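You operate a simulated robot arm through the tools that you are given. There is no shell and no other tool. Be economical: measure what you need, move in short steps, check, and stop when the job is done.

The job below is to be done with a simulated two-armed robot. You get a single attempt, and the scene is never put back.

Task
Pick up the driver carton that says "24V" from the assembly bench top with one hand, pass it to the other hand and put it on the bottom shelf of the parts rack. Set down upright: driver carton.

Only the result counts: the job must be done as asked and must still hold three seconds after the hand-in. Knocking over, shifting, dropping, spilling or breaking anything else fails it.

Robot
Two 7-joint arms with two-finger grippers on one trunk, on a base that drives. Base frame: it is fixed to the floor where the robot stands at the start and does not move with it; the origin is under the middle of the robot, x ahead of it, y to its left, z up; the surface under the hand at the start is at about z = 0.74. Lengths are in m, angles in rad, forces in N, time in s.
The left shoulder is at the start at [0.114, 0.216, 1.066], the right one opposite. With the tool pointing down near the work surface each hand reaches from about 0.36 to 0.86 m from the robot's upright axis, wherever it stands, measured 20 degrees to its own side. Places, roughly: bottom shelf of the parts rack [0.1, 1, 0.1]. Payload 3.18 kg a hand.
Tool frame (each hand has its own): the origin (TCP) lies between the finger pads and is the grasp point; the fingertips stand 0.03 m ahead of it; z points along the fingers, y is the line along which they close. The gripper opens to 0.144 m. The gripper's body begins 0.103 m behind the TCP.
Orientation is told as [roll, pitch, yaw] about the base's x, y, z axes, in that order, counted from this pose: with the fingers straight down and closing along the base's y, the tool's x points along the base's -x, its y along +y and its z along -z.

Tools
- The arms move only by the tool apply_moves. It takes "left_deltas", "right_deltas" or both (then of equal length, played together; a hand with none holds still); each is a list of rows, each a list of 6 numbers: the shift along the tool's x, y, z in mm, then the turn, a rotation vector about the tool's x, y, z in rad. In form: [[dx, dy, dz, wx, wy, wz], ...]. A call has 1 to 12 rows; each row is the pose to reach, as a shift and turn from the pose commanded when the call began, along the tool's axes at that moment. "left_claw" and "right_claw" are, for a hand that has rows, the opening, from 0 (shut) to 1 (fully open), set as the call begins (left out, the last holds). Each row takes 0.2 s and may step no farther than 0.05 m and 0.15 rad from the row before; otherwise, or with a gripper value out of range, the whole call is refused. A pose out of reach is approached as far as the arm can. The call stops where the force on the tool passes 40 N (or 10 N more than at its start, if that is more) or the arm is blocked; 0.2 s more then pass. Each finger halts on what it meets, pressing with about 29 N; the grip force reading is that of the motor and also rises with nothing between the fingers. The clock runs only during rows and for 0.2 s after the last one: add rows that repeat a pose to give the fingers time. It gives the time, the measured TCP pose, the force on the tool (base axes), the opening and the grip force at its end, in the units of the frame above (readings bear some noise), with the torque about the TCP (base axes, N m) and any sound that the robot's microphone picked up, and new pictures: "pictures" is both (left out), scene, wrist or none (wrist: the cameras of the hands that moved).
- Cameras (640 x 400 px; columns grow to the right, rows downward): "scene" is now at [0.1984, 0.0593, 1.2271]; the picture's right is [0.54, -0.84, 0.00], its down [-0.58, -0.38, -0.72] and it looks along [0.61, 0.39, -0.69] (base axes); focal length 240 px, centre (320, 200). "left" rides on the left gripper at [0.076, -0.016, -0.143] in its tool frame; the picture's right is [0.21, 0.98, 0.00], its down [-0.84, 0.18, -0.51] and it looks along [-0.50, 0.11, 0.86] (tool axes); focal length 218 px, centre (320, 200). "right" rides on the right gripper at [0.076, 0.016, -0.143] in its tool frame; the picture's right is [-0.21, 0.98, 0.00], its down [-0.84, -0.18, -0.51] and it looks along [-0.50, -0.11, 0.86] (tool axes); focal length 218 px, centre (320, 200). There is no depth. A picture from a camera that has moved, and an enlarged one, comes with that camera's place and axes in the base frame and with its lens. The place of the scene camera against the robot may be out by one fixed shift of up to 0.025 m in any direction.
- raise_lower(by): slides the trunk up (or, below 0, down) by that many m; the arms and the scene camera ride with it, the base frame stays. It gives what a move gives, with no picture.
- drive_base(legs): drives the robot by 1 to 6 legs, each [ahead, left, turn to the left] in m, m and rad, along the robot's own axes; the way and the turn of a leg run together, so that a leg with both is an arc; at most 1.5 m and 3.142 rad a leg. The arms and the cameras ride along, it lands a little off, and it stops where it bumps. It gives what a move gives, and a new picture of the scene camera.
- pan_tilt(pan, tilt): turns the head with the scene camera to pan (to the left, within 1.396 rad either way) and tilt (down, from -0.506 to 1.204), counted from straight ahead of the robot. It gives what a move gives, and a new picture of the scene camera.
- zoom(camera, box): a new picture of the part [left, top, right, bottom] of that camera's present view, enlarged. No time passes.
- sign_off(): hands the job in; it is judged then, once.

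Work in short steps. Places have to be worked out from the pictures, the camera data and where the tool is seen: move nearer, look again, correct. Check each grasp and each placing, and mend what went wrong. You have 120 turns and 260 pictures in all, those below and enlarged ones among them. Open the grippers and draw the arms clear of the work before you hand the job in, unless the task says otherwise; then end with one line.

The tools are called as name(argument=value, ...) on one line, values as JSON. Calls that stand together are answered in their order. apply_moves: Moves the arms, as the interface text tells. Its arguments: {"type":"object","properties":{"left_deltas":{"type":"array"},"left_claw":{"type":"number"},"right_deltas":{"type":"array"},"right_claw":{"type":"number"},"pictures":{"type":"string","enum":["both","scene","wrist","none"]}},"required":[]} The other tools are called the same way: raise_lower (by) slides the trunk up or down; drive_base (legs) drives the base; pan_tilt (pan, tilt) turns the head that bears the scene camera; zoom (camera, box) takes an enlarged picture of a part of a camera's view; sign_off () hands the job in.

At the start:

```text
time_s: 0.0
left_tool_pos: [0.3869, 0.5084, 1.0398]
left_ee_rot: [0.0, -0.002, -0.001]
left_wrist_force: [-0.1, 0.4, -0.8]
left_torque: [-0.01, -0.01, 0.02]
left_grip_width: 0.1439
left_gripper_force: 0.0
right_tool_pos: [0.4861, 0.0915, 0.9786]
right_ee_rot: [-0.002, 0.0, 0.002]
right_wrist_force: [-0.4, 0.5, -0.2]
right_torque: [-0.03, -0.01, -0.01]
right_grip_width: 0.1438
right_gripper_force: 0.1
trunk travel left (down, up): [-0.151, 0.218]
robot x, y, heading: [-0.001, 0.0005, 0.004]
head pan, tilt: [0.574, 0.764]
```

scene: 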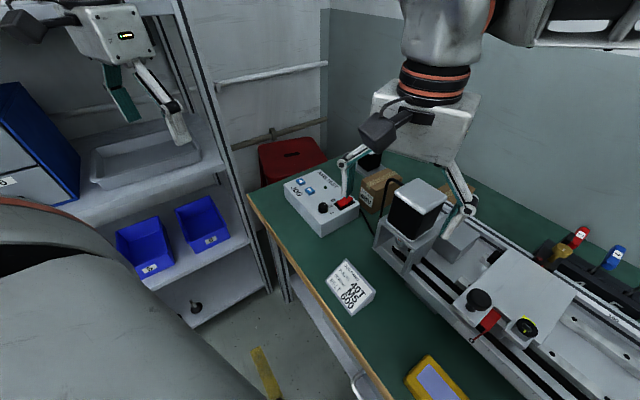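
right: 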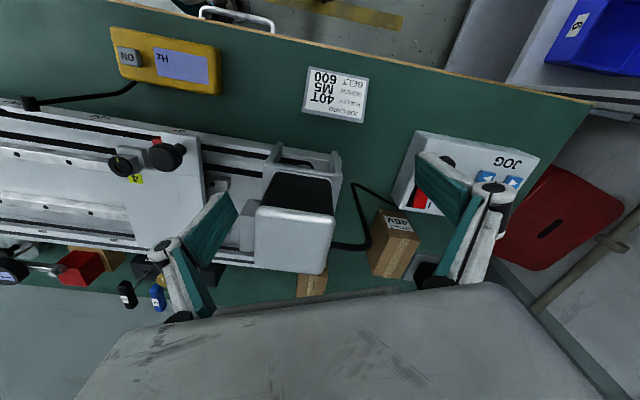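
left: 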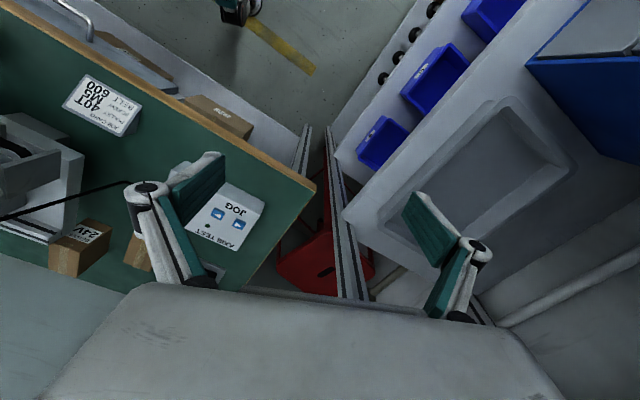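

I see several cartons on the bench (one labelled near the motor). I'll zoom in to read the labels.

zoom(camera="right", box=[280, 180, 440, 300])

zoom(camera="left", box=[30, 190, 190, 290])

zoom(camera="scene", box=[300, 130, 500, 255])

```text
3.33 times, centred on (360, 240) of right
camera zoom: at [0.4106, 0.1074, 1.1218], right [0.21, 0.98, 0.0], down [0.84, -0.18, 0.51], along [0.5, -0.11, -0.86], focal length 728 px, centre (187, 67)
```

zoom: 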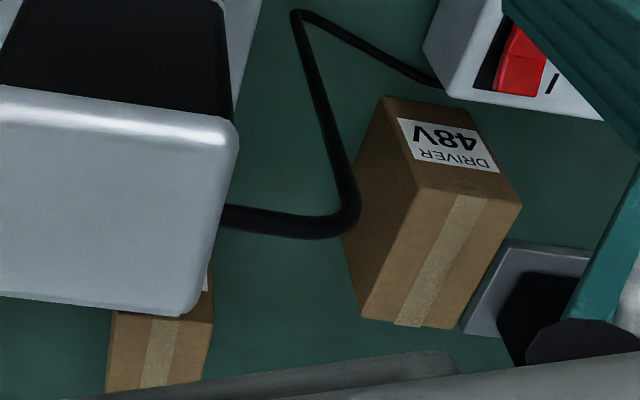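

```text
4.00 times, centred on (110, 240) of left
camera zoom: at [0.3097, 0.4937, 1.1824], right [-0.21, 0.98, 0.0], down [0.84, 0.18, 0.51], along [0.5, 0.11, -0.86], focal length 873 px, centre (1160, 40)
```

zoom: 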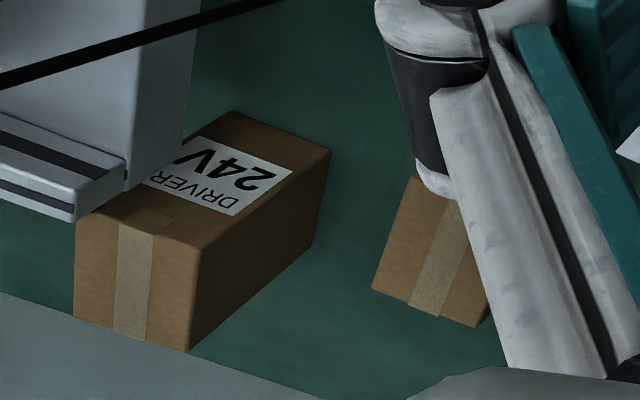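

```text
3.20 times, centred on (400, 192) of scene
camera zoom: at [0.1984, 0.0593, 1.2271], right [0.54, -0.84, 0.0], down [-0.58, -0.38, -0.72], along [0.61, 0.39, -0.69], focal length 769 px, centre (64, 224)
```

zoom: 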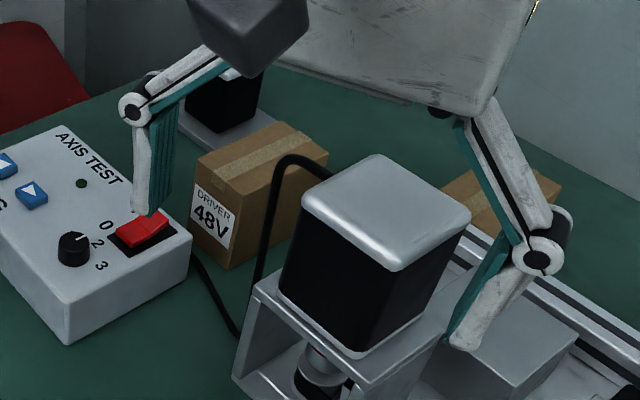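

The 24V carton is the one behind the motor, near (0.79, 0.01), about 0.055 wide × 0.09 deep × 0.086 tall with a yaw of about −0.35. Next I'll look at the rack.

pan_tilt(pan=1.39, tilt=0.9)

pan_tilt(pan=-0.1, tilt=0.7)

```text
time_s: 1.1
left_tool_pos: [0.3883, 0.5084, 1.0391]
left_ee_rot: [-0.001, -0.002, 0.0]
left_wrist_force: [0.7, -0.5, -0.9]
left_torque: [0.02, -0.01, 0.0]
left_grip_width: 0.1441
left_gripper_force: 0.1
right_tool_pos: [0.4867, 0.0901, 0.9784]
right_ee_rot: [0.001, 0.0, 0.0]
right_wrist_force: [0.1, 1.0, -0.5]
right_torque: [0.0, 0.0, 0.02]
right_grip_width: 0.1441
right_gripper_force: 0.0
trunk travel left (down, up): [-0.151, 0.218]
robot x, y, heading: [0.0052, -0.0026, 0.002]
head pan, tilt: [1.389, 0.901]
camera scene: at [0.1431, 0.0888, 1.2164], right [0.98, -0.18, 0.0], down [-0.14, -0.77, -0.62], along [0.11, 0.61, -0.78], focal length 240 px, centre (320, 200)
```

scene: 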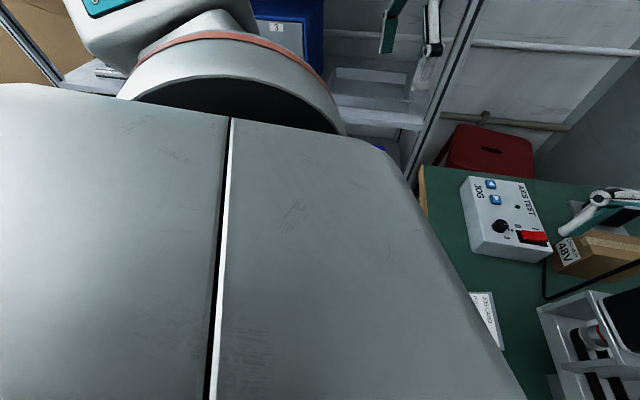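

```text
time_s: 2.7
left_tool_pos: [0.3874, 0.5087, 1.0391]
left_ee_rot: [0.001, -0.002, 0.0]
left_wrist_force: [0.1, -0.7, -0.1]
left_torque: [-0.02, 0.03, -0.01]
left_grip_width: 0.1441
left_gripper_force: 0.1
right_tool_pos: [0.4861, 0.0908, 0.9789]
right_ee_rot: [0.001, 0.001, -0.001]
right_wrist_force: [-0.4, 0.5, -0.4]
right_torque: [0.01, 0.01, -0.04]
right_grip_width: 0.1438
right_gripper_force: 0.0
trunk travel left (down, up): [-0.151, 0.218]
robot x, y, heading: [-0.0004, -0.0024, -0.002]
head pan, tilt: [-0.099, 0.7]
camera scene: at [0.2139, 0.0062, 1.2325], right [-0.1, -1.0, 0.0], down [-0.64, 0.06, -0.76], along [0.76, -0.08, -0.64], focal length 240 px, centre (320, 200)
```

scene: 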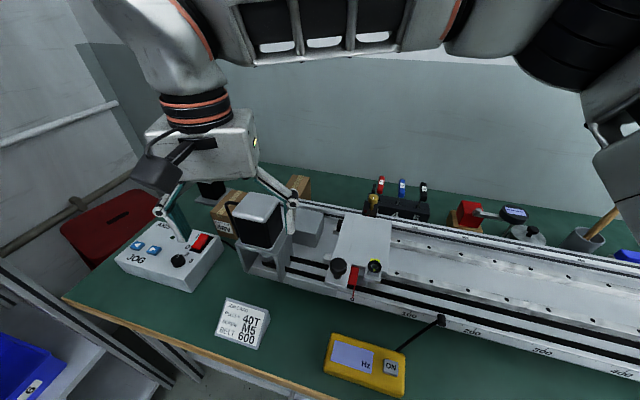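

The motor's top is at about z 0.94, and the carton sits behind it. I'll raise the right hand, carry it forward over the bench and use its wrist camera to see the carton and the space around it.

apply_moves(right_deltas=[[0, 0, -50, 0, 0, 0], [0, 0, -100, 0, 0, 0.1], [-45, -15, -110, 0, 0, 0.2], [-90, -30, -110, 0, 0, 0.3], [-135, -45, -110, 0, 0, 0.35], [-170, -60, -110, 0, 0, 0.35]], pictures="both")

```text
time_s: 4.3
left_tool_pos: [0.3875, 0.5081, 1.0389]
left_ee_rot: [0.001, 0.0, -0.001]
left_wrist_force: [-0.6, -0.2, -0.1]
left_torque: [0.02, 0.02, -0.01]
left_grip_width: 0.1439
left_gripper_force: 0.0
right_tool_pos: [0.6553, 0.0277, 1.1249]
right_ee_rot: [0.104, 0.038, -0.349]
right_wrist_force: [0.5, 0.5, -0.2]
right_torque: [0.0, -0.01, -0.04]
right_grip_width: 0.1441
right_gripper_force: 0.1
trunk travel left (down, up): [-0.151, 0.218]
robot x, y, heading: [-0.0011, 0.0003, -0.0]
head pan, tilt: [-0.099, 0.7]
stopped in row 6 (right hand): the arm was blocked; the commanded pose is now the measured one
camera scene: at [0.2141, 0.0059, 1.2325], right [-0.1, -0.99, 0.0], down [-0.64, 0.06, -0.76], along [0.76, -0.08, -0.64], focal length 240 px, centre (320, 200)
camera right: at [0.5888, 0.0526, 1.2712], right [0.53, 0.84, 0.09], down [0.73, -0.51, 0.45], along [0.43, -0.17, -0.89], focal length 218 px, centre (320, 200)
```

scene: 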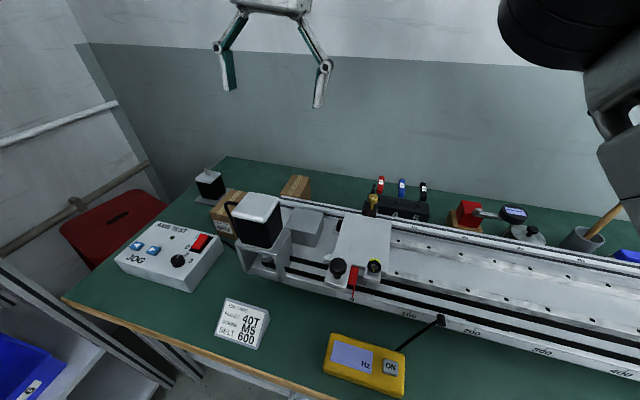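
right: 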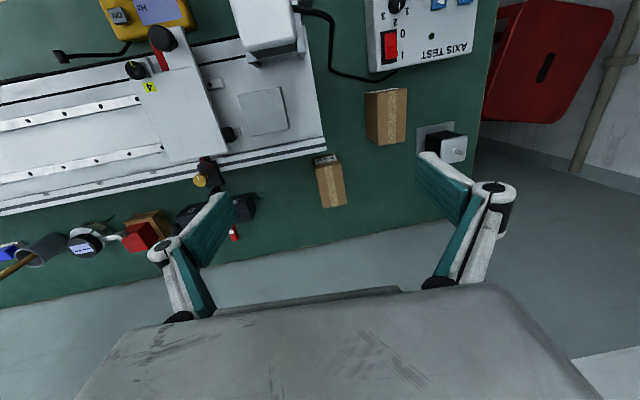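

The arm hit its reach limit at this height. I'll zoom in on the carton to measure it from here.

zoom(camera="right", box=[260, 120, 420, 220])

```text
4.00 times, centred on (340, 170) of right
camera zoom: at [0.5888, 0.0526, 1.2712], right [0.53, 0.84, 0.09], down [0.73, -0.51, 0.45], along [0.43, -0.17, -0.89], focal length 873 px, centre (240, 320)
```

zoom: 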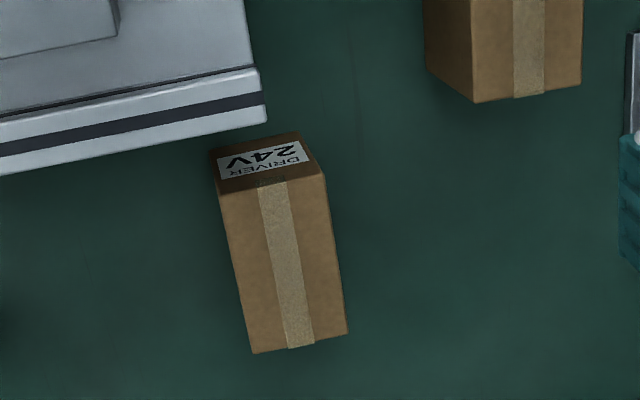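

The carton centre is at (0.790, 0.006), yaw −0.375, and it measures 0.056 × 0.097 × 0.086. To gain reach I'll bring the left hand inward and then move the base a little to the left.

apply_moves(left_deltas=[[0, -40, 0, 0, 0, 0], [0, -80, 0, 0, 0, 0], [0, -120, 0, 0, 0, 0]], pictures="none")

drive_base(legs=[[0, 0.12, 0]])

```text
time_s: 5.1
left_tool_pos: [0.3868, 0.3869, 1.0246]
left_ee_rot: [0.006, -0.002, -0.001]
left_wrist_force: [0.1, -1.8, 0.5]
left_torque: [0.24, 0.01, 0.02]
left_grip_width: 0.144
left_gripper_force: 0.1
left hand out of reach, approached as far as the arm can: row 2, 3
right_tool_pos: [0.6546, 0.0225, 1.123]
right_ee_rot: [0.108, 0.039, -0.347]
right_wrist_force: [0.8, -1.4, 0.1]
right_torque: [0.16, 0.0, -0.03]
right_grip_width: 0.1439
right_gripper_force: 0.2
trunk travel left (down, up): [-0.151, 0.218]
robot x, y, heading: [-0.0013, -0.0034, -0.004]
head pan, tilt: [-0.099, 0.7]
```

```text
time_s: 6.8
left_tool_pos: [0.3869, 0.5085, 1.0227]
left_ee_rot: [-0.001, -0.003, 0.0]
left_wrist_force: [-0.4, 0.4, 0.4]
left_torque: [-0.08, -0.01, -0.02]
left_grip_width: 0.1439
left_gripper_force: 0.1
right_tool_pos: [0.6544, 0.145, 1.1242]
right_ee_rot: [0.103, 0.037, -0.348]
right_wrist_force: [0.8, 0.1, 0.8]
right_torque: [0.0, 0.01, 0.0]
right_grip_width: 0.1439
right_gripper_force: 0.1
trunk travel left (down, up): [-0.151, 0.218]
robot x, y, heading: [0.0015, 0.1177, 0.001]
head pan, tilt: [-0.099, 0.7]
camera scene: at [0.2139, 0.124, 1.2325], right [-0.1, -0.99, 0.0], down [-0.64, 0.06, -0.77], along [0.76, -0.08, -0.64], focal length 240 px, centre (320, 200)
```

scene: 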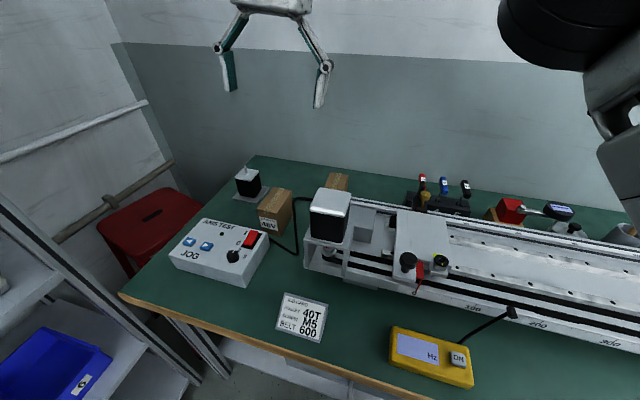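

The base is now at y 0.118. I'll move the right hand to just above the carton at (0.75, 0.03, 1.0) and straighten the tool to vertical with yaw −0.375.

apply_moves(right_deltas=[[-30, -22, 15, 0.025, -0.009, 0.006], [-60, -44, 33, 0.05, -0.018, 0.012], [-90, -66, 60, 0.075, -0.027, 0.02], [-115, -80, 88, 0.1, -0.037, 0.027], [-134, -87, 111, 0.103, -0.037, 0.027], [-134, -87, 111, 0.103, -0.037, 0.027]], pictures="both")

```text
time_s: 8.2
left_tool_pos: [0.3852, 0.5077, 1.0235]
left_ee_rot: [-0.002, 0.0, -0.001]
left_wrist_force: [0.2, -0.3, -0.5]
left_torque: [0.0, 0.01, 0.0]
left_grip_width: 0.1439
left_gripper_force: 0.1
right_tool_pos: [0.7499, 0.0288, 1.0006]
right_ee_rot: [0.002, 0.001, -0.376]
right_wrist_force: [-0.1, -0.4, 0.1]
right_torque: [-0.02, 0.02, 0.0]
right_grip_width: 0.1441
right_gripper_force: 0.1
trunk travel left (down, up): [-0.151, 0.218]
robot x, y, heading: [-0.0023, 0.1162, 0.001]
head pan, tilt: [-0.099, 0.7]
camera scene: at [0.2132, 0.1236, 1.2328], right [-0.1, -0.99, 0.0], down [-0.64, 0.06, -0.77], along [0.76, -0.08, -0.64], focal length 240 px, centre (320, 200)
camera right: at [0.686, 0.0725, 1.1441], right [0.55, 0.83, 0.0], down [0.72, -0.48, 0.51], along [0.42, -0.28, -0.86], focal length 218 px, centre (320, 200)
```

scene: 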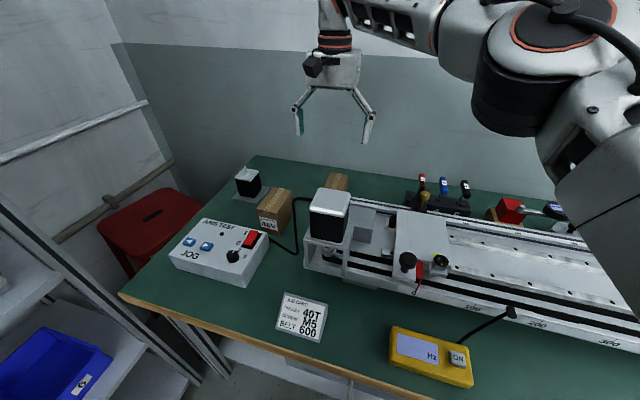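
right: 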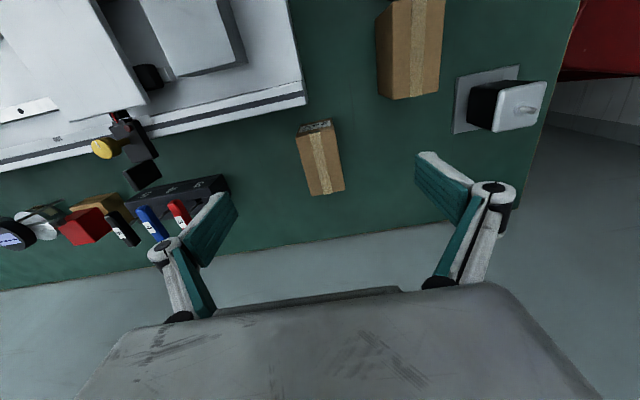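

The new view confirms the carton centre at (0.792, 0.006). I'll come down to just above it and check the alignment.

apply_moves(right_deltas=[[-24, -3, 35, 0, 0, 0], [-47, -6, 70, 0, 0, 0], [-47.5, -6, 115, 0, 0, 0], [-47.5, -6, 130, 0, 0, 0], [-47.5, -6, 130, 0, 0, 0]], pictures="both")

```text
time_s: 9.4
left_tool_pos: [0.3869, 0.5074, 1.0234]
left_ee_rot: [0.002, -0.001, 0.002]
left_wrist_force: [0.8, -0.5, 1.1]
left_torque: [0.01, 0.02, 0.0]
left_grip_width: 0.1439
left_gripper_force: 0.0
right_tool_pos: [0.7924, 0.0051, 0.8703]
right_ee_rot: [0.001, -0.003, -0.377]
right_wrist_force: [0.1, -0.4, -0.2]
right_torque: [0.01, 0.0, -0.03]
right_grip_width: 0.1438
right_gripper_force: 0.1
right hand out of reach, approached as far as the arm can: row 2, 3
trunk travel left (down, up): [-0.151, 0.218]
robot x, y, heading: [-0.0017, 0.117, 0.002]
head pan, tilt: [-0.099, 0.7]
camera scene: at [0.214, 0.1235, 1.2326], right [-0.1, -0.99, 0.0], down [-0.64, 0.06, -0.76], along [0.76, -0.08, -0.64], focal length 240 px, centre (320, 200)
camera right: at [0.7274, 0.048, 1.0114], right [0.55, 0.83, 0.0], down [0.72, -0.48, 0.51], along [0.42, -0.28, -0.86], focal length 218 px, centre (320, 200)
```

scene: 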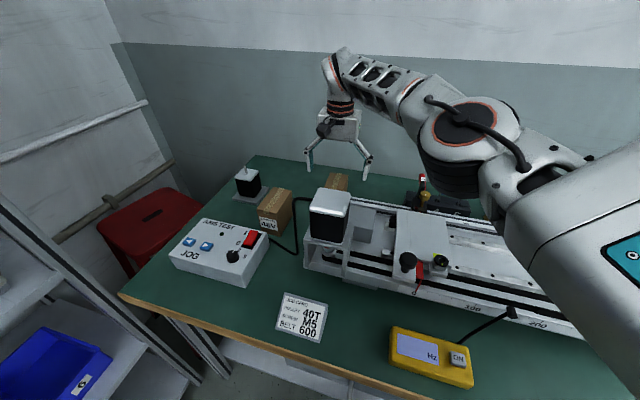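
right: 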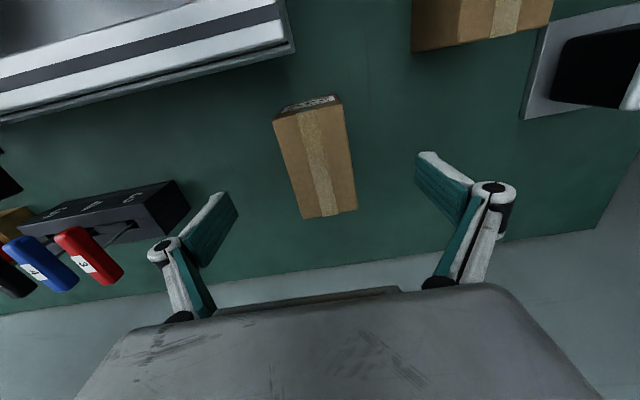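

The TCP is centred over the carton to within 2 mm. I'll come straight down to z 0.79 and close.

apply_moves(right_deltas=[[0, 0, 40, 0, 0, 0], [0, 0, 70, 0, 0, 0], [0, 0, 80, 0, 0, 0], [0, 0, 80, 0, 0, 0]], pictures="wrist")

apply_moves(right_deltas=[[0, 0, 0, 0, 0, 0], [0, 0, 0, 0, 0, 0], [0, 0, 0, 0, 0, 0], [0, 0, 0, 0, 0, 0]], right_claw=0, pictures="wrist")

```text
time_s: 10.4
left_tool_pos: [0.3862, 0.5083, 1.0224]
left_ee_rot: [0.0, 0.0, 0.0]
left_wrist_force: [-0.3, 0.3, 0.3]
left_torque: [-0.03, -0.01, 0.0]
left_grip_width: 0.144
left_gripper_force: 0.1
right_tool_pos: [0.7927, 0.0058, 0.7895]
right_ee_rot: [0.0, 0.002, -0.378]
right_wrist_force: [-0.3, 0.1, 1.3]
right_torque: [-0.03, -0.02, 0.0]
right_grip_width: 0.1439
right_gripper_force: 0.1
trunk travel left (down, up): [-0.151, 0.218]
robot x, y, heading: [-0.0007, 0.1178, 0.0]
head pan, tilt: [-0.099, 0.7]
camera right: at [0.7285, 0.0504, 0.9321], right [0.55, 0.83, 0.0], down [0.72, -0.48, 0.51], along [0.42, -0.28, -0.86], focal length 218 px, centre (320, 200)
```

right: 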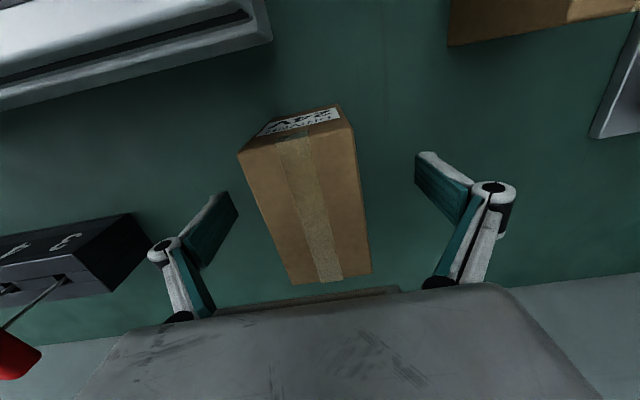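

```text
time_s: 11.4
left_tool_pos: [0.386, 0.5086, 1.0237]
left_ee_rot: [0.001, -0.002, 0.0]
left_wrist_force: [0.5, 0.2, -0.5]
left_torque: [0.01, 0.02, 0.01]
left_grip_width: 0.1442
left_gripper_force: 0.1
right_tool_pos: [0.7936, 0.0062, 0.7889]
right_ee_rot: [0.001, 0.001, -0.377]
right_wrist_force: [1.6, -1.0, 1.0]
right_torque: [-0.12, -0.07, 0.06]
right_grip_width: 0.0576
right_gripper_force: 29.0
trunk travel left (down, up): [-0.151, 0.218]
robot x, y, heading: [0.0002, 0.116, 0.001]
head pan, tilt: [-0.099, 0.7]
camera right: at [0.7286, 0.0503, 0.9321], right [0.55, 0.83, 0.0], down [0.72, -0.48, 0.51], along [0.42, -0.28, -0.86], focal length 218 px, centre (320, 200)
```

right: 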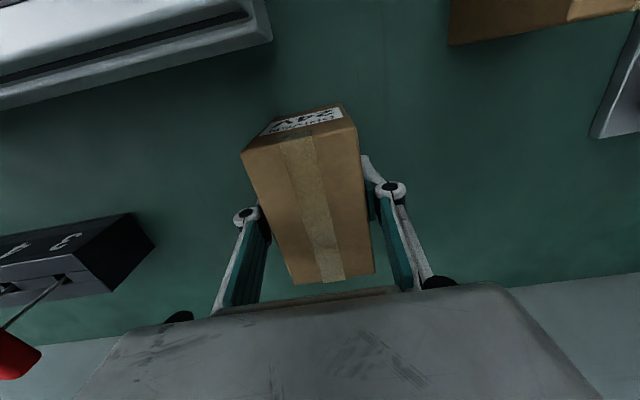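

The grip is firm (width 0.0576 m, 29 N). I'll lift the carton, easing back slightly to stay within reach.

apply_moves(right_deltas=[[0, 0, -20, 0, 0, 0], [0, 0, -60, 0, 0, 0], [5, 0, -100, 0, 0, 0], [15, 0, -140, 0, 0, 0], [30, 0, -180, 0, 0, 0], [50, 0, -220, 0, 0, 0], [70, 0, -260, 0, 0, 0], [70, 0, -260, 0, 0, 0]], pictures="both")

```text
time_s: 13.2
left_tool_pos: [0.3885, 0.5084, 1.0228]
left_ee_rot: [0.001, 0.001, 0.001]
left_wrist_force: [-0.4, -0.6, -1.0]
left_torque: [0.03, 0.02, 0.0]
left_grip_width: 0.1438
left_gripper_force: 0.1
right_tool_pos: [0.7289, 0.0292, 1.0482]
right_ee_rot: [-0.002, 0.006, -0.375]
right_wrist_force: [-0.1, -0.4, -2.6]
right_torque: [0.03, 0.02, -0.03]
right_grip_width: 0.0574
right_gripper_force: 28.7
trunk travel left (down, up): [-0.151, 0.218]
robot x, y, heading: [0.0026, 0.1169, -0.003]
head pan, tilt: [-0.099, 0.7]
camera scene: at [0.2153, 0.1233, 1.2319], right [-0.1, -0.99, 0.0], down [-0.64, 0.06, -0.76], along [0.76, -0.08, -0.65], focal length 240 px, centre (320, 200)
camera right: at [0.6629, 0.0736, 1.1915], right [0.55, 0.83, 0.0], down [0.72, -0.48, 0.5], along [0.42, -0.28, -0.86], focal length 218 px, centre (320, 200)
```

scene: 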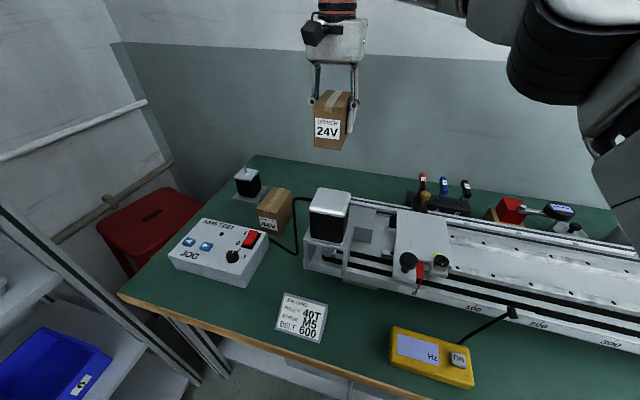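
right: 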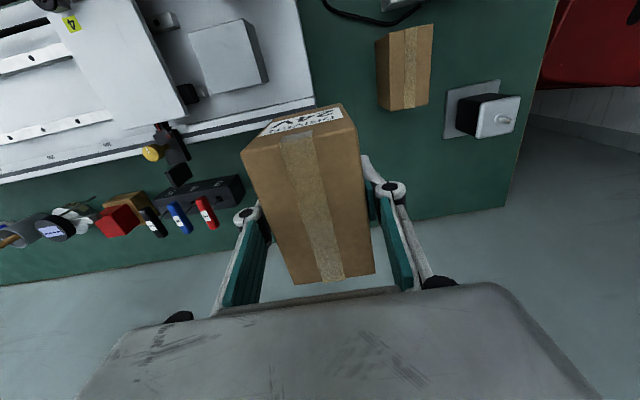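

The carton is in hand, and the scene view shows the "24V" label. I'll pull it back in front of the trunk and turn it to yaw ≈ +0.6, so the left hand can reach it from the front left.

apply_moves(right_deltas=[[40, -3, -20, 0, 0, -0.1], [85, -6, -30, 0, 0, -0.22], [130, -9, -30, 0, 0, -0.34], [175, -13, -30, 0, 0, -0.46], [215, -16, -30, 0, 0, -0.58], [239, -18, -30, 0, 0, -0.7], [239, -18, -30, 0, 0, -0.84], [239, -18, -30, 0, 0, -0.97], [239, -18, -30, 0, 0, -0.97]], pictures="scene")

```text
time_s: 15.2
left_tool_pos: [0.3878, 0.5076, 1.0239]
left_ee_rot: [0.001, -0.001, 0.0]
left_wrist_force: [-0.2, -0.1, -0.2]
left_torque: [0.05, 0.0, -0.02]
left_grip_width: 0.144
left_gripper_force: 0.0
right_tool_pos: [0.5001, 0.1033, 1.0802]
right_ee_rot: [0.002, 0.003, 0.528]
right_wrist_force: [-0.1, 0.2, -3.4]
right_torque: [0.01, 0.03, -0.01]
right_grip_width: 0.0577
right_gripper_force: 29.2
right hand out of reach, approached as far as the arm can: row 8, 9
trunk travel left (down, up): [-0.151, 0.218]
robot x, y, heading: [0.0007, 0.1188, -0.001]
head pan, tilt: [-0.099, 0.7]
camera scene: at [0.2141, 0.1236, 1.2325], right [-0.1, -0.99, 0.0], down [-0.64, 0.06, -0.76], along [0.76, -0.08, -0.64], focal length 240 px, centre (320, 200)
```

scene: 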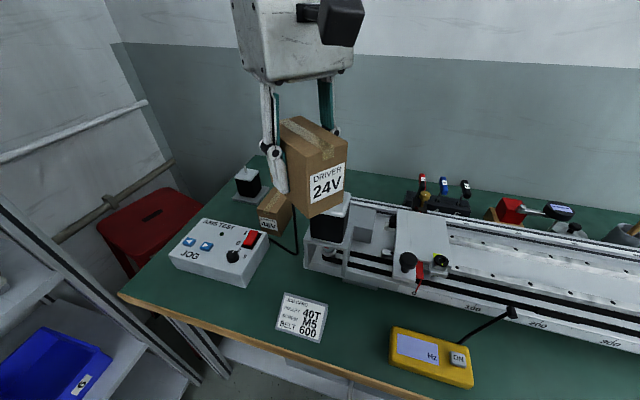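

Yaw stopped at 0.53, which is enough. I'll move the carton a little forward and right to about (0.62, 0.0, 1.10), which leaves room for the left hand to come in.

apply_moves(right_deltas=[[-12, -40, -10, 0, 0, 0], [-24, -80, -20, 0, 0, 0], [-36, -120, -20, 0, 0, 0], [-47, -151, -20, 0, 0, 0], [-47, -151, -20, 0, 0, 0]], pictures="scene")

```text
time_s: 16.4
left_tool_pos: [0.3871, 0.5095, 1.0225]
left_ee_rot: [0.0, 0.001, 0.002]
left_wrist_force: [-0.3, -0.1, 0.1]
left_torque: [-0.06, 0.03, -0.01]
left_grip_width: 0.1439
left_gripper_force: 0.1
right_tool_pos: [0.5386, 0.0624, 1.0548]
right_ee_rot: [-0.017, -0.032, 0.477]
right_wrist_force: [-0.8, 0.9, -2.5]
right_torque: [-0.06, -0.02, 0.03]
right_grip_width: 0.0578
right_gripper_force: 29.5
right hand out of reach, approached as far as the arm can: row 1, 2, 3, 4, 5
trunk travel left (down, up): [-0.151, 0.218]
robot x, y, heading: [0.0004, 0.1163, 0.003]
head pan, tilt: [-0.099, 0.7]
camera scene: at [0.2141, 0.1255, 1.2324], right [-0.1, -1.0, 0.0], down [-0.64, 0.06, -0.76], along [0.76, -0.08, -0.64], focal length 240 px, centre (320, 200)
```

scene: 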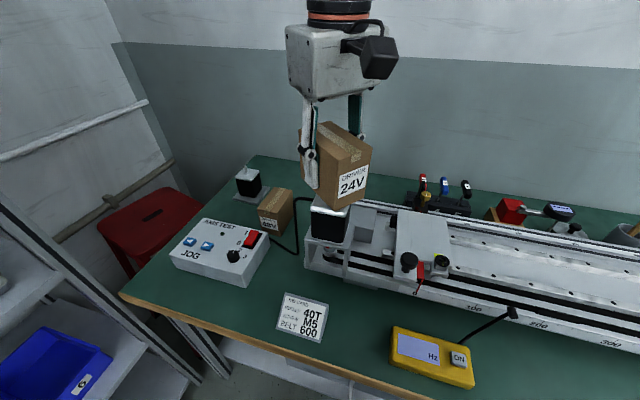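

The yaw limit is what holds the arm back. I'll cut the commanded yaw by 0.4 so it can reach the pose.

apply_moves(right_deltas=[[0, 0, 0, 0, 0, 0.12], [0, 0, 0, 0, 0, 0.24], [0, 0, 0, 0, 0, 0.34], [0, 0, 0, 0, 0, 0.4], [0, 0, 0, 0, 0, 0.4]], pictures="scene")

```text
time_s: 17.6
left_tool_pos: [0.386, 0.5075, 1.0232]
left_ee_rot: [0.0, -0.001, 0.001]
left_wrist_force: [0.2, -0.4, 0.3]
left_torque: [-0.01, 0.0, 0.0]
left_grip_width: 0.1438
left_gripper_force: 0.1
right_tool_pos: [0.5396, 0.0571, 1.0568]
right_ee_rot: [0.0, -0.037, 0.074]
right_wrist_force: [0.8, -0.6, -2.8]
right_torque: [-0.02, -0.04, 0.0]
right_grip_width: 0.0578
right_gripper_force: 28.8
trunk travel left (down, up): [-0.151, 0.218]
robot x, y, heading: [0.0008, 0.1162, -0.001]
head pan, tilt: [-0.099, 0.7]
camera scene: at [0.2141, 0.1236, 1.2325], right [-0.1, -0.99, 0.0], down [-0.64, 0.06, -0.76], along [0.76, -0.08, -0.64], focal length 240 px, centre (320, 200)
```

scene: 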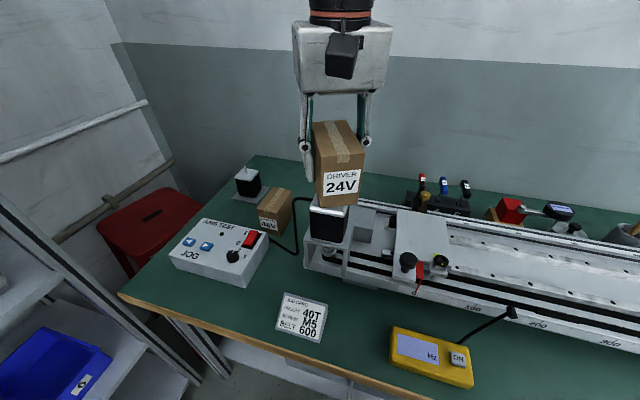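

Commands restart from the pose actually reached. I'll now move to (0.62, 0.0, 1.10), level the tool and turn to yaw ≈ 0.25.

apply_moves(right_deltas=[[-10, -10, -30, 0, 0.03, 0], [-40, -35, -43, 0, 0.037, 0], [-76, -63, -43, 0, 0.037, 0], [-76, -63, -43, 0, 0.037, -0.09], [-76, -63, -43, 0, 0.037, -0.18], [-76, -63, -43, 0, 0.037, -0.18]], pictures="none")

```text
time_s: 19.0
left_tool_pos: [0.3864, 0.5077, 1.0238]
left_ee_rot: [-0.001, -0.001, 0.001]
left_wrist_force: [0.0, -0.1, 0.1]
left_torque: [-0.03, 0.0, 0.0]
left_grip_width: 0.1439
left_gripper_force: 0.0
right_tool_pos: [0.6108, 0.0072, 1.1021]
right_ee_rot: [0.0, 0.0, 0.076]
right_wrist_force: [0.5, -0.5, -3.6]
right_torque: [0.0, -0.01, -0.01]
right_grip_width: 0.0577
right_gripper_force: 29.6
right hand out of reach, approached as far as the arm can: row 3, 4, 5, 6
trunk travel left (down, up): [-0.151, 0.218]
robot x, y, heading: [0.0004, 0.1167, 0.002]
head pan, tilt: [-0.099, 0.7]
```

The carton is held at about (0.611, 0.007, 1.10), yaw 0.076. Now I'll swing the left hand round so it points to −y, tilted 20° down, stopping well clear of the carton.

apply_moves(left_deltas=[[-16, -23, -10, 0.0694, -0.0749, 0.0993], [-32, -46, -20, 0.1389, -0.1498, 0.1986], [-48, -70, -30, 0.2083, -0.2248, 0.2978], [-65, -93, -40, 0.2778, -0.2997, 0.3971], [-81, -116, -50, 0.3472, -0.3746, 0.4964], [-97, -139, -61, 0.4167, -0.4495, 0.5957], [-113, -162, -71, 0.4861, -0.5244, 0.695], [-113, -162, -71, 0.4861, -0.5244, 0.695]], left_claw=1, pictures="scene")

```text
time_s: 20.8
left_tool_pos: [0.4986, 0.3456, 1.0949]
left_ee_rot: [-0.303, -0.644, -0.625]
left_wrist_force: [-0.9, -0.5, 0.1]
left_torque: [0.03, -0.05, -0.01]
left_grip_width: 0.144
left_gripper_force: 0.0
right_tool_pos: [0.6113, 0.0065, 1.1027]
right_ee_rot: [0.0, 0.0, 0.076]
right_wrist_force: [0.9, -0.1, -2.5]
right_torque: [-0.04, -0.06, -0.01]
right_grip_width: 0.0573
right_gripper_force: 29.2
trunk travel left (down, up): [-0.151, 0.218]
robot x, y, heading: [0.0035, 0.1174, 0.001]
head pan, tilt: [-0.099, 0.7]
camera scene: at [0.2136, 0.1235, 1.2327], right [-0.1, -0.99, 0.0], down [-0.64, 0.06, -0.77], along [0.76, -0.08, -0.64], focal length 240 px, centre (320, 200)
```

scene: 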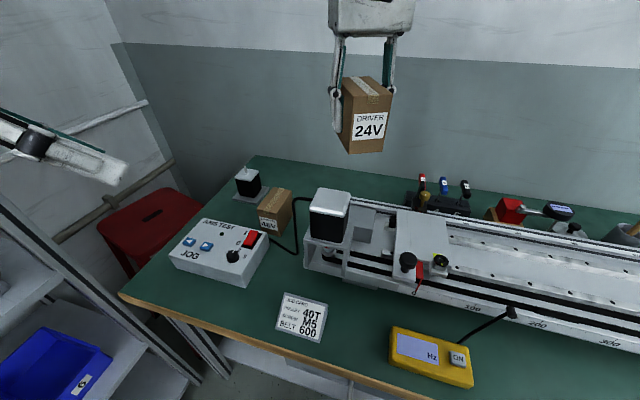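

The left hand is following as planned. I'll finish the swing to the pre-approach pose.

apply_moves(left_deltas=[[-27, -6, 11, 0.0694, -0.0749, 0.0993], [-55, -13, 21, 0.1389, -0.1498, 0.1986], [-82, -20, 32, 0.2083, -0.2248, 0.2978], [-109, -26, 43, 0.2778, -0.2997, 0.3971], [-137, -33, 53, 0.3472, -0.3746, 0.4964], [-164, -39, 64, 0.4167, -0.4495, 0.5957], [-164, -39, 64, 0.4167, -0.4495, 0.5957]], pictures="both")

```text
time_s: 22.6
left_tool_pos: [0.5727, 0.1539, 1.1574]
left_ee_rot: [0.048, -1.206, -1.532]
left_wrist_force: [-0.6, -1.4, 0.0]
left_torque: [0.01, -0.01, 0.05]
left_grip_width: 0.144
left_gripper_force: 0.0
right_tool_pos: [0.589, -0.045, 1.1012]
right_ee_rot: [0.013, -0.003, 0.079]
right_wrist_force: [0.6, -0.6, -3.2]
right_torque: [-0.01, -0.07, 0.02]
right_grip_width: 0.0576
right_gripper_force: 29.1
trunk travel left (down, up): [-0.151, 0.218]
robot x, y, heading: [-0.0165, 0.0819, 0.007]
head pan, tilt: [-0.099, 0.7]
stopped in row 7 (left hand): the arm was blocked; the commanded pose is now the measured one
camera scene: at [0.1895, 0.0687, 1.2326], right [-0.1, -1.0, -0.02], down [-0.63, 0.07, -0.77], along [0.77, -0.06, -0.64], focal length 240 px, centre (320, 200)
camera left: at [0.5431, 0.3159, 1.1373], right [0.97, 0.15, -0.18], down [0.15, 0.19, 0.97], along [0.18, -0.97, 0.16], focal length 218 px, centre (320, 200)
```

scene: 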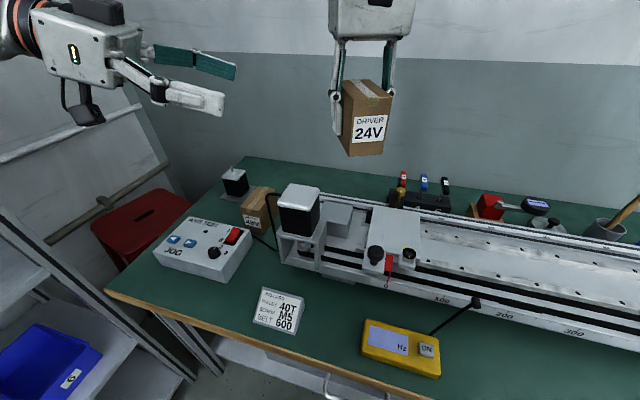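
left: 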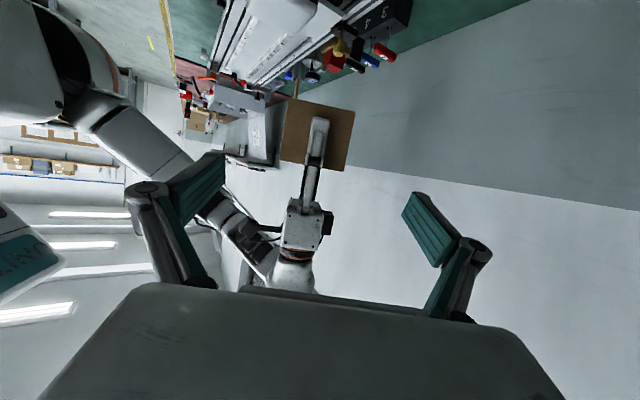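

The base was pushed to −y, so the left elbow probably pressed against the rack. I'll drive away from the rack, back and to the right, before going on.

drive_base(legs=[[-0.05, -0.1, 0]])

pan_tilt(pan=1.2, tilt=0.5)

```text
time_s: 24.1
left_tool_pos: [0.5345, 0.0756, 1.1522]
left_ee_rot: [0.015, -1.22, -1.502]
left_wrist_force: [-0.4, 0.0, -0.8]
left_torque: [0.04, 0.01, 0.02]
left_grip_width: 0.1439
left_gripper_force: 0.1
right_tool_pos: [0.5492, -0.1281, 1.1012]
right_ee_rot: [0.0, 0.003, 0.078]
right_wrist_force: [-0.2, -0.1, -3.1]
right_torque: [0.03, -0.01, -0.01]
right_grip_width: 0.0571
right_gripper_force: 29.3
trunk travel left (down, up): [-0.151, 0.218]
robot x, y, heading: [-0.0632, -0.0157, -0.001]
head pan, tilt: [-0.099, 0.7]
camera scene: at [0.1518, -0.0111, 1.2324], right [-0.1, -1.0, 0.0], down [-0.64, 0.06, -0.76], along [0.76, -0.07, -0.64], focal length 240 px, centre (320, 200)
```

scene: 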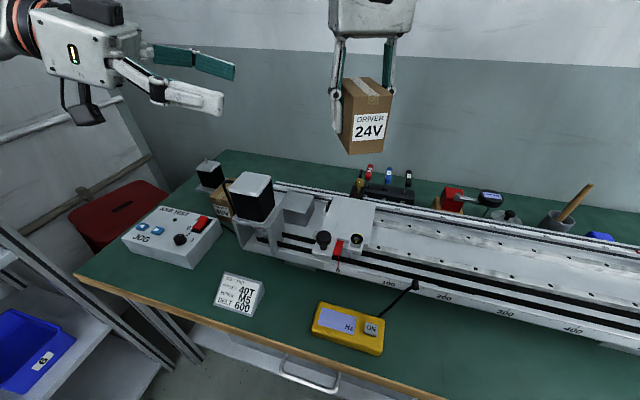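

```text
time_s: 25.6
left_tool_pos: [0.5362, 0.0758, 1.1521]
left_ee_rot: [0.015, -1.22, -1.502]
left_wrist_force: [0.5, -0.6, 0.5]
left_torque: [-0.01, -0.01, -0.03]
left_grip_width: 0.1441
left_gripper_force: 0.2
right_tool_pos: [0.5493, -0.1267, 1.102]
right_ee_rot: [-0.001, 0.003, 0.078]
right_wrist_force: [-0.1, 0.7, -2.6]
right_torque: [-0.01, 0.02, 0.01]
right_grip_width: 0.0574
right_gripper_force: 29.3
trunk travel left (down, up): [-0.151, 0.218]
robot x, y, heading: [-0.0627, -0.0192, -0.002]
head pan, tilt: [1.201, 0.499]
camera scene: at [0.1001, 0.0825, 1.2502], right [0.93, -0.36, 0.0], down [-0.17, -0.45, -0.88], along [0.32, 0.82, -0.48], focal length 240 px, centre (320, 200)
```

scene: 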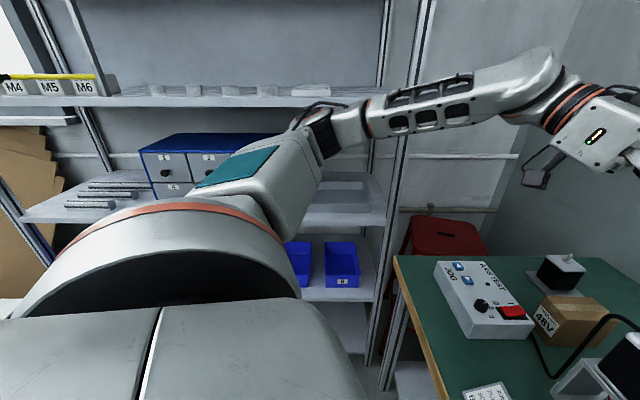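

The left hand reached the planned orientation and points straight at the carton, about 0.20 m away along its tool z. I'll advance partway and check with the wrist camera.

apply_moves(left_deltas=[[0, 0, 40, 0, 0, 0], [-1, -2, 80, 0, 0, 0], [-2, -4, 120, 0, 0, 0], [-2, -4, 120, 0, 0, 0]], pictures="wrist")

pan_tilt(pan=0.0, tilt=0.1)

```text
time_s: 26.6
left_tool_pos: [0.5408, -0.0376, 1.1128]
left_ee_rot: [0.016, -1.221, -1.506]
left_wrist_force: [0.4, -0.1, 1.6]
left_torque: [0.01, -0.02, 0.02]
left_grip_width: 0.1441
left_gripper_force: 0.0
right_tool_pos: [0.5489, -0.1268, 1.1016]
right_ee_rot: [-0.002, 0.002, 0.079]
right_wrist_force: [-0.4, -0.3, -2.6]
right_torque: [0.0, -0.02, 0.01]
right_grip_width: 0.0575
right_gripper_force: 29.1
trunk travel left (down, up): [-0.151, 0.218]
robot x, y, heading: [-0.0615, -0.0203, 0.004]
head pan, tilt: [1.201, 0.499]
camera left: at [0.5103, 0.123, 1.0905], right [0.97, 0.15, -0.19], down [0.16, 0.2, 0.97], along [0.19, -0.97, 0.17], focal length 218 px, centre (320, 200)
```

left: 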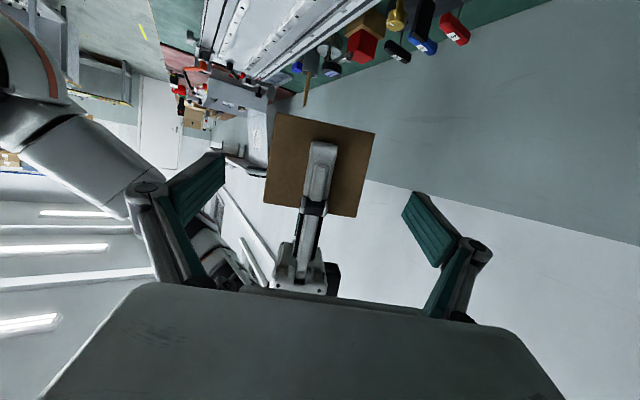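

```text
time_s: 28.0
left_tool_pos: [0.5419, -0.035, 1.1129]
left_ee_rot: [0.015, -1.22, -1.502]
left_wrist_force: [0.8, -0.8, -1.0]
left_torque: [-0.02, 0.0, 0.04]
left_grip_width: 0.1438
left_gripper_force: 0.0
right_tool_pos: [0.5496, -0.1273, 1.1002]
right_ee_rot: [-0.001, 0.001, 0.079]
right_wrist_force: [-0.1, -0.3, -3.3]
right_torque: [0.01, 0.01, 0.0]
right_grip_width: 0.0577
right_gripper_force: 29.3
trunk travel left (down, up): [-0.151, 0.218]
robot x, y, heading: [-0.0628, -0.0168, -0.001]
head pan, tilt: [0.0, 0.099]
camera scene: at [0.1594, -0.0021, 1.2872], right [0.0, -1.0, 0.0], down [-0.1, 0.0, -0.99], along [0.99, 0.0, -0.1], focal length 240 px, centre (320, 200)
```

scene: 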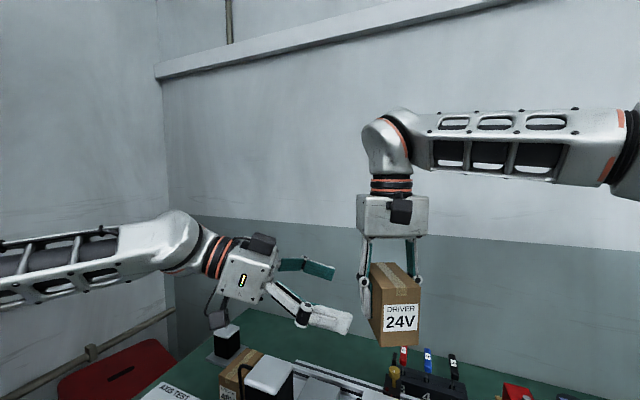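

Both views show the left fingers lined up to straddle the carton. I'll advance the last 82 mm and look before closing.

apply_moves(left_deltas=[[0, 0, 30, 0, 0, 0], [0, 0, 55, 0, 0, 0], [0, 0, 75, 0, 0, 0], [0, 0, 82, 0, 0, 0], [0, 0, 82, 0, 0, 0]], pictures="both")

```text
time_s: 29.2
left_tool_pos: [0.5376, -0.0871, 1.083]
left_ee_rot: [0.016, -1.219, -1.502]
left_wrist_force: [-0.6, 0.2, -0.2]
left_torque: [-0.01, 0.0, 0.01]
left_grip_width: 0.144
left_gripper_force: 0.0
left hand out of reach, approached as far as the arm can: row 2, 3, 4, 5
right_tool_pos: [0.5494, -0.1269, 1.1026]
right_ee_rot: [-0.001, 0.0, 0.078]
right_wrist_force: [-0.2, -0.1, -3.1]
right_torque: [-0.03, 0.01, -0.02]
right_grip_width: 0.0573
right_gripper_force: 29.4
trunk travel left (down, up): [-0.151, 0.218]
robot x, y, heading: [-0.0587, -0.0169, -0.002]
head pan, tilt: [0.0, 0.099]
camera scene: at [0.1592, -0.0023, 1.2873], right [0.0, -1.0, 0.0], down [-0.1, 0.0, -0.99], along [0.99, 0.0, -0.1], focal length 240 px, centre (320, 200)
camera left: at [0.5068, 0.0721, 1.0605], right [0.97, 0.15, -0.19], down [0.16, 0.2, 0.97], along [0.19, -0.97, 0.17], focal length 218 px, centre (320, 200)
```

scene: 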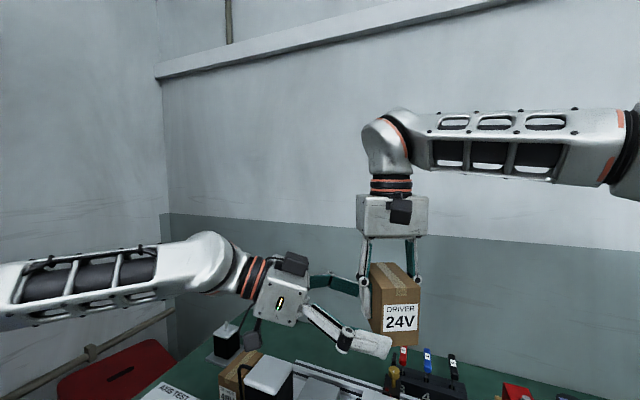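
left: 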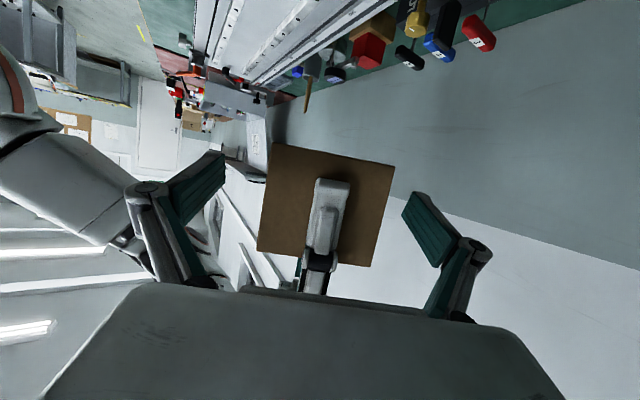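

The left arm is at its reach limit about 30 mm short. I'll bring the carton to the left hand with the right arm instead: 9 mm back, 29 mm left, 5 mm down.

apply_moves(right_deltas=[[9, 0, 0, 0, 0, 0], [9, 10, 2, 0, 0, 0], [9, 20, 4, 0, 0, 0], [9, 29, 5, 0, 0, 0], [9, 29, 5, 0, 0, 0]], pictures="scene")

zoom(camera="left", box=[120, 60, 520, 310])

zoom(camera="scene", box=[240, 180, 480, 360])

```text
time_s: 30.4
left_tool_pos: [0.5366, -0.0892, 1.0833]
left_ee_rot: [0.014, -1.22, -1.5]
left_wrist_force: [0.2, -0.5, 0.5]
left_torque: [0.03, 0.0, -0.01]
left_grip_width: 0.1442
left_gripper_force: 0.2
right_tool_pos: [0.5393, -0.0992, 1.0963]
right_ee_rot: [-0.001, 0.002, 0.078]
right_wrist_force: [-0.1, -0.9, -2.9]
right_torque: [0.01, -0.01, 0.01]
right_grip_width: 0.0575
right_gripper_force: 29.0
trunk travel left (down, up): [-0.151, 0.218]
robot x, y, heading: [-0.0628, -0.0209, 0.005]
head pan, tilt: [0.0, 0.099]
camera scene: at [0.1594, -0.0023, 1.2873], right [0.0, -1.0, 0.0], down [-0.1, 0.0, -0.99], along [0.99, 0.0, -0.1], focal length 240 px, centre (320, 200)
```

scene: 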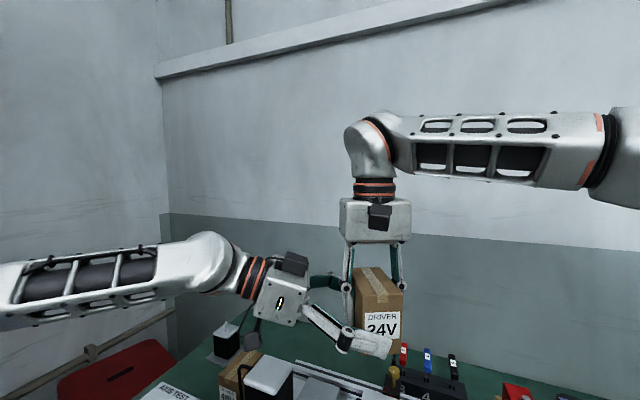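

```text
1.60 times, centred on (320, 185) of left
camera zoom: at [0.5069, 0.0721, 1.0603], right [0.97, 0.15, -0.19], down [0.16, 0.2, 0.97], along [0.19, -0.97, 0.17], focal length 349 px, centre (320, 224)
```

zoom: 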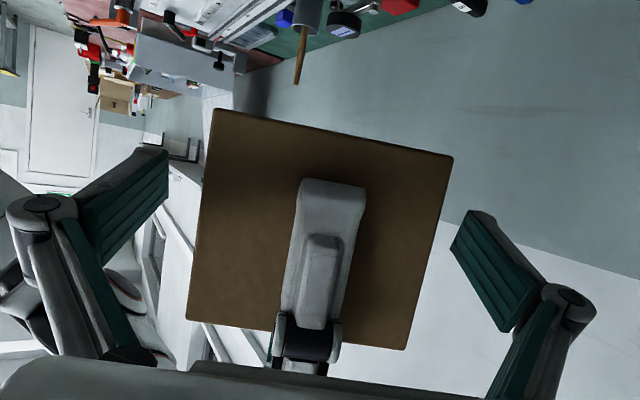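

```text
2.22 times, centred on (360, 270) of scene
camera zoom: at [0.1594, -0.0023, 1.2873], right [0.0, -1.0, 0.0], down [-0.1, 0.0, -0.99], along [0.99, 0.0, -0.1], focal length 534 px, centre (231, 44)
```

zoom: 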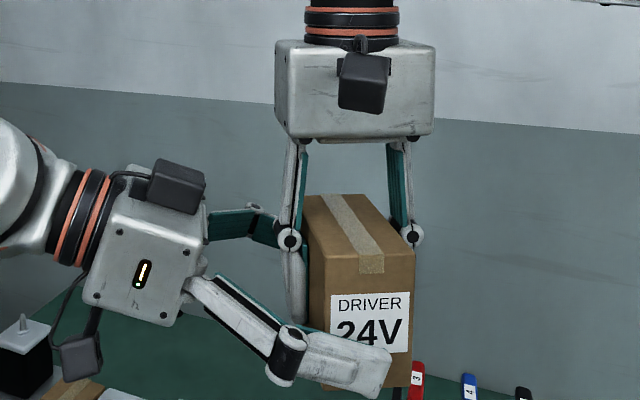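

The carton sits between the left fingers, below the right fingers' knuckles. I'll close the left hand.

apply_moves(left_deltas=[[0, 0, 0, 0, 0, 0], [0, 0, 0, 0, 0, 0], [0, 0, 0, 0, 0, 0], [0, 0, 0, 0, 0, 0]], left_claw=0, pictures="both")

```text
time_s: 31.4
left_tool_pos: [0.5365, -0.0877, 1.0823]
left_ee_rot: [0.013, -1.221, -1.502]
left_wrist_force: [-4.8, 3.9, 1.8]
left_torque: [0.04, 0.27, 0.03]
left_grip_width: 0.0996
left_gripper_force: 28.8
right_tool_pos: [0.5393, -0.0992, 1.0961]
right_ee_rot: [-0.001, -0.001, 0.076]
right_wrist_force: [4.9, -4.5, -4.2]
right_torque: [-0.09, -0.34, -0.07]
right_grip_width: 0.0575
right_gripper_force: 29.2
trunk travel left (down, up): [-0.151, 0.218]
robot x, y, heading: [-0.0628, -0.0145, 0.004]
head pan, tilt: [0.0, 0.099]
camera scene: at [0.1593, -0.0021, 1.2873], right [0.0, -1.0, 0.0], down [-0.1, 0.0, -0.99], along [0.99, 0.0, -0.1], focal length 240 px, centre (320, 200)
camera left: at [0.5067, 0.0723, 1.0604], right [0.97, 0.15, -0.19], down [0.16, 0.2, 0.97], along [0.18, -0.97, 0.17], focal length 218 px, centre (320, 200)
```

scene: 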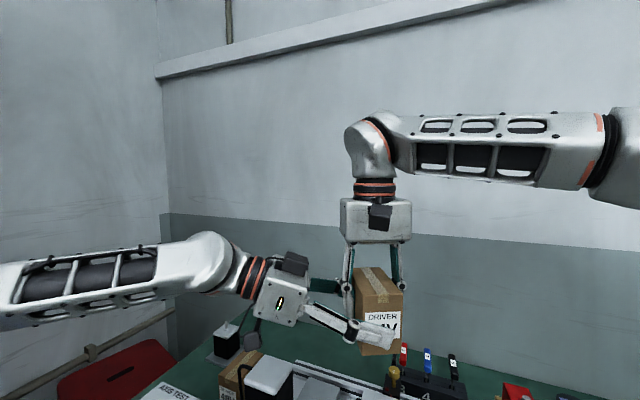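
left: 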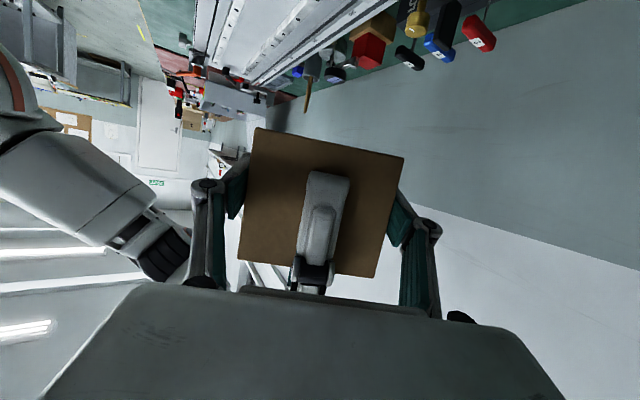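

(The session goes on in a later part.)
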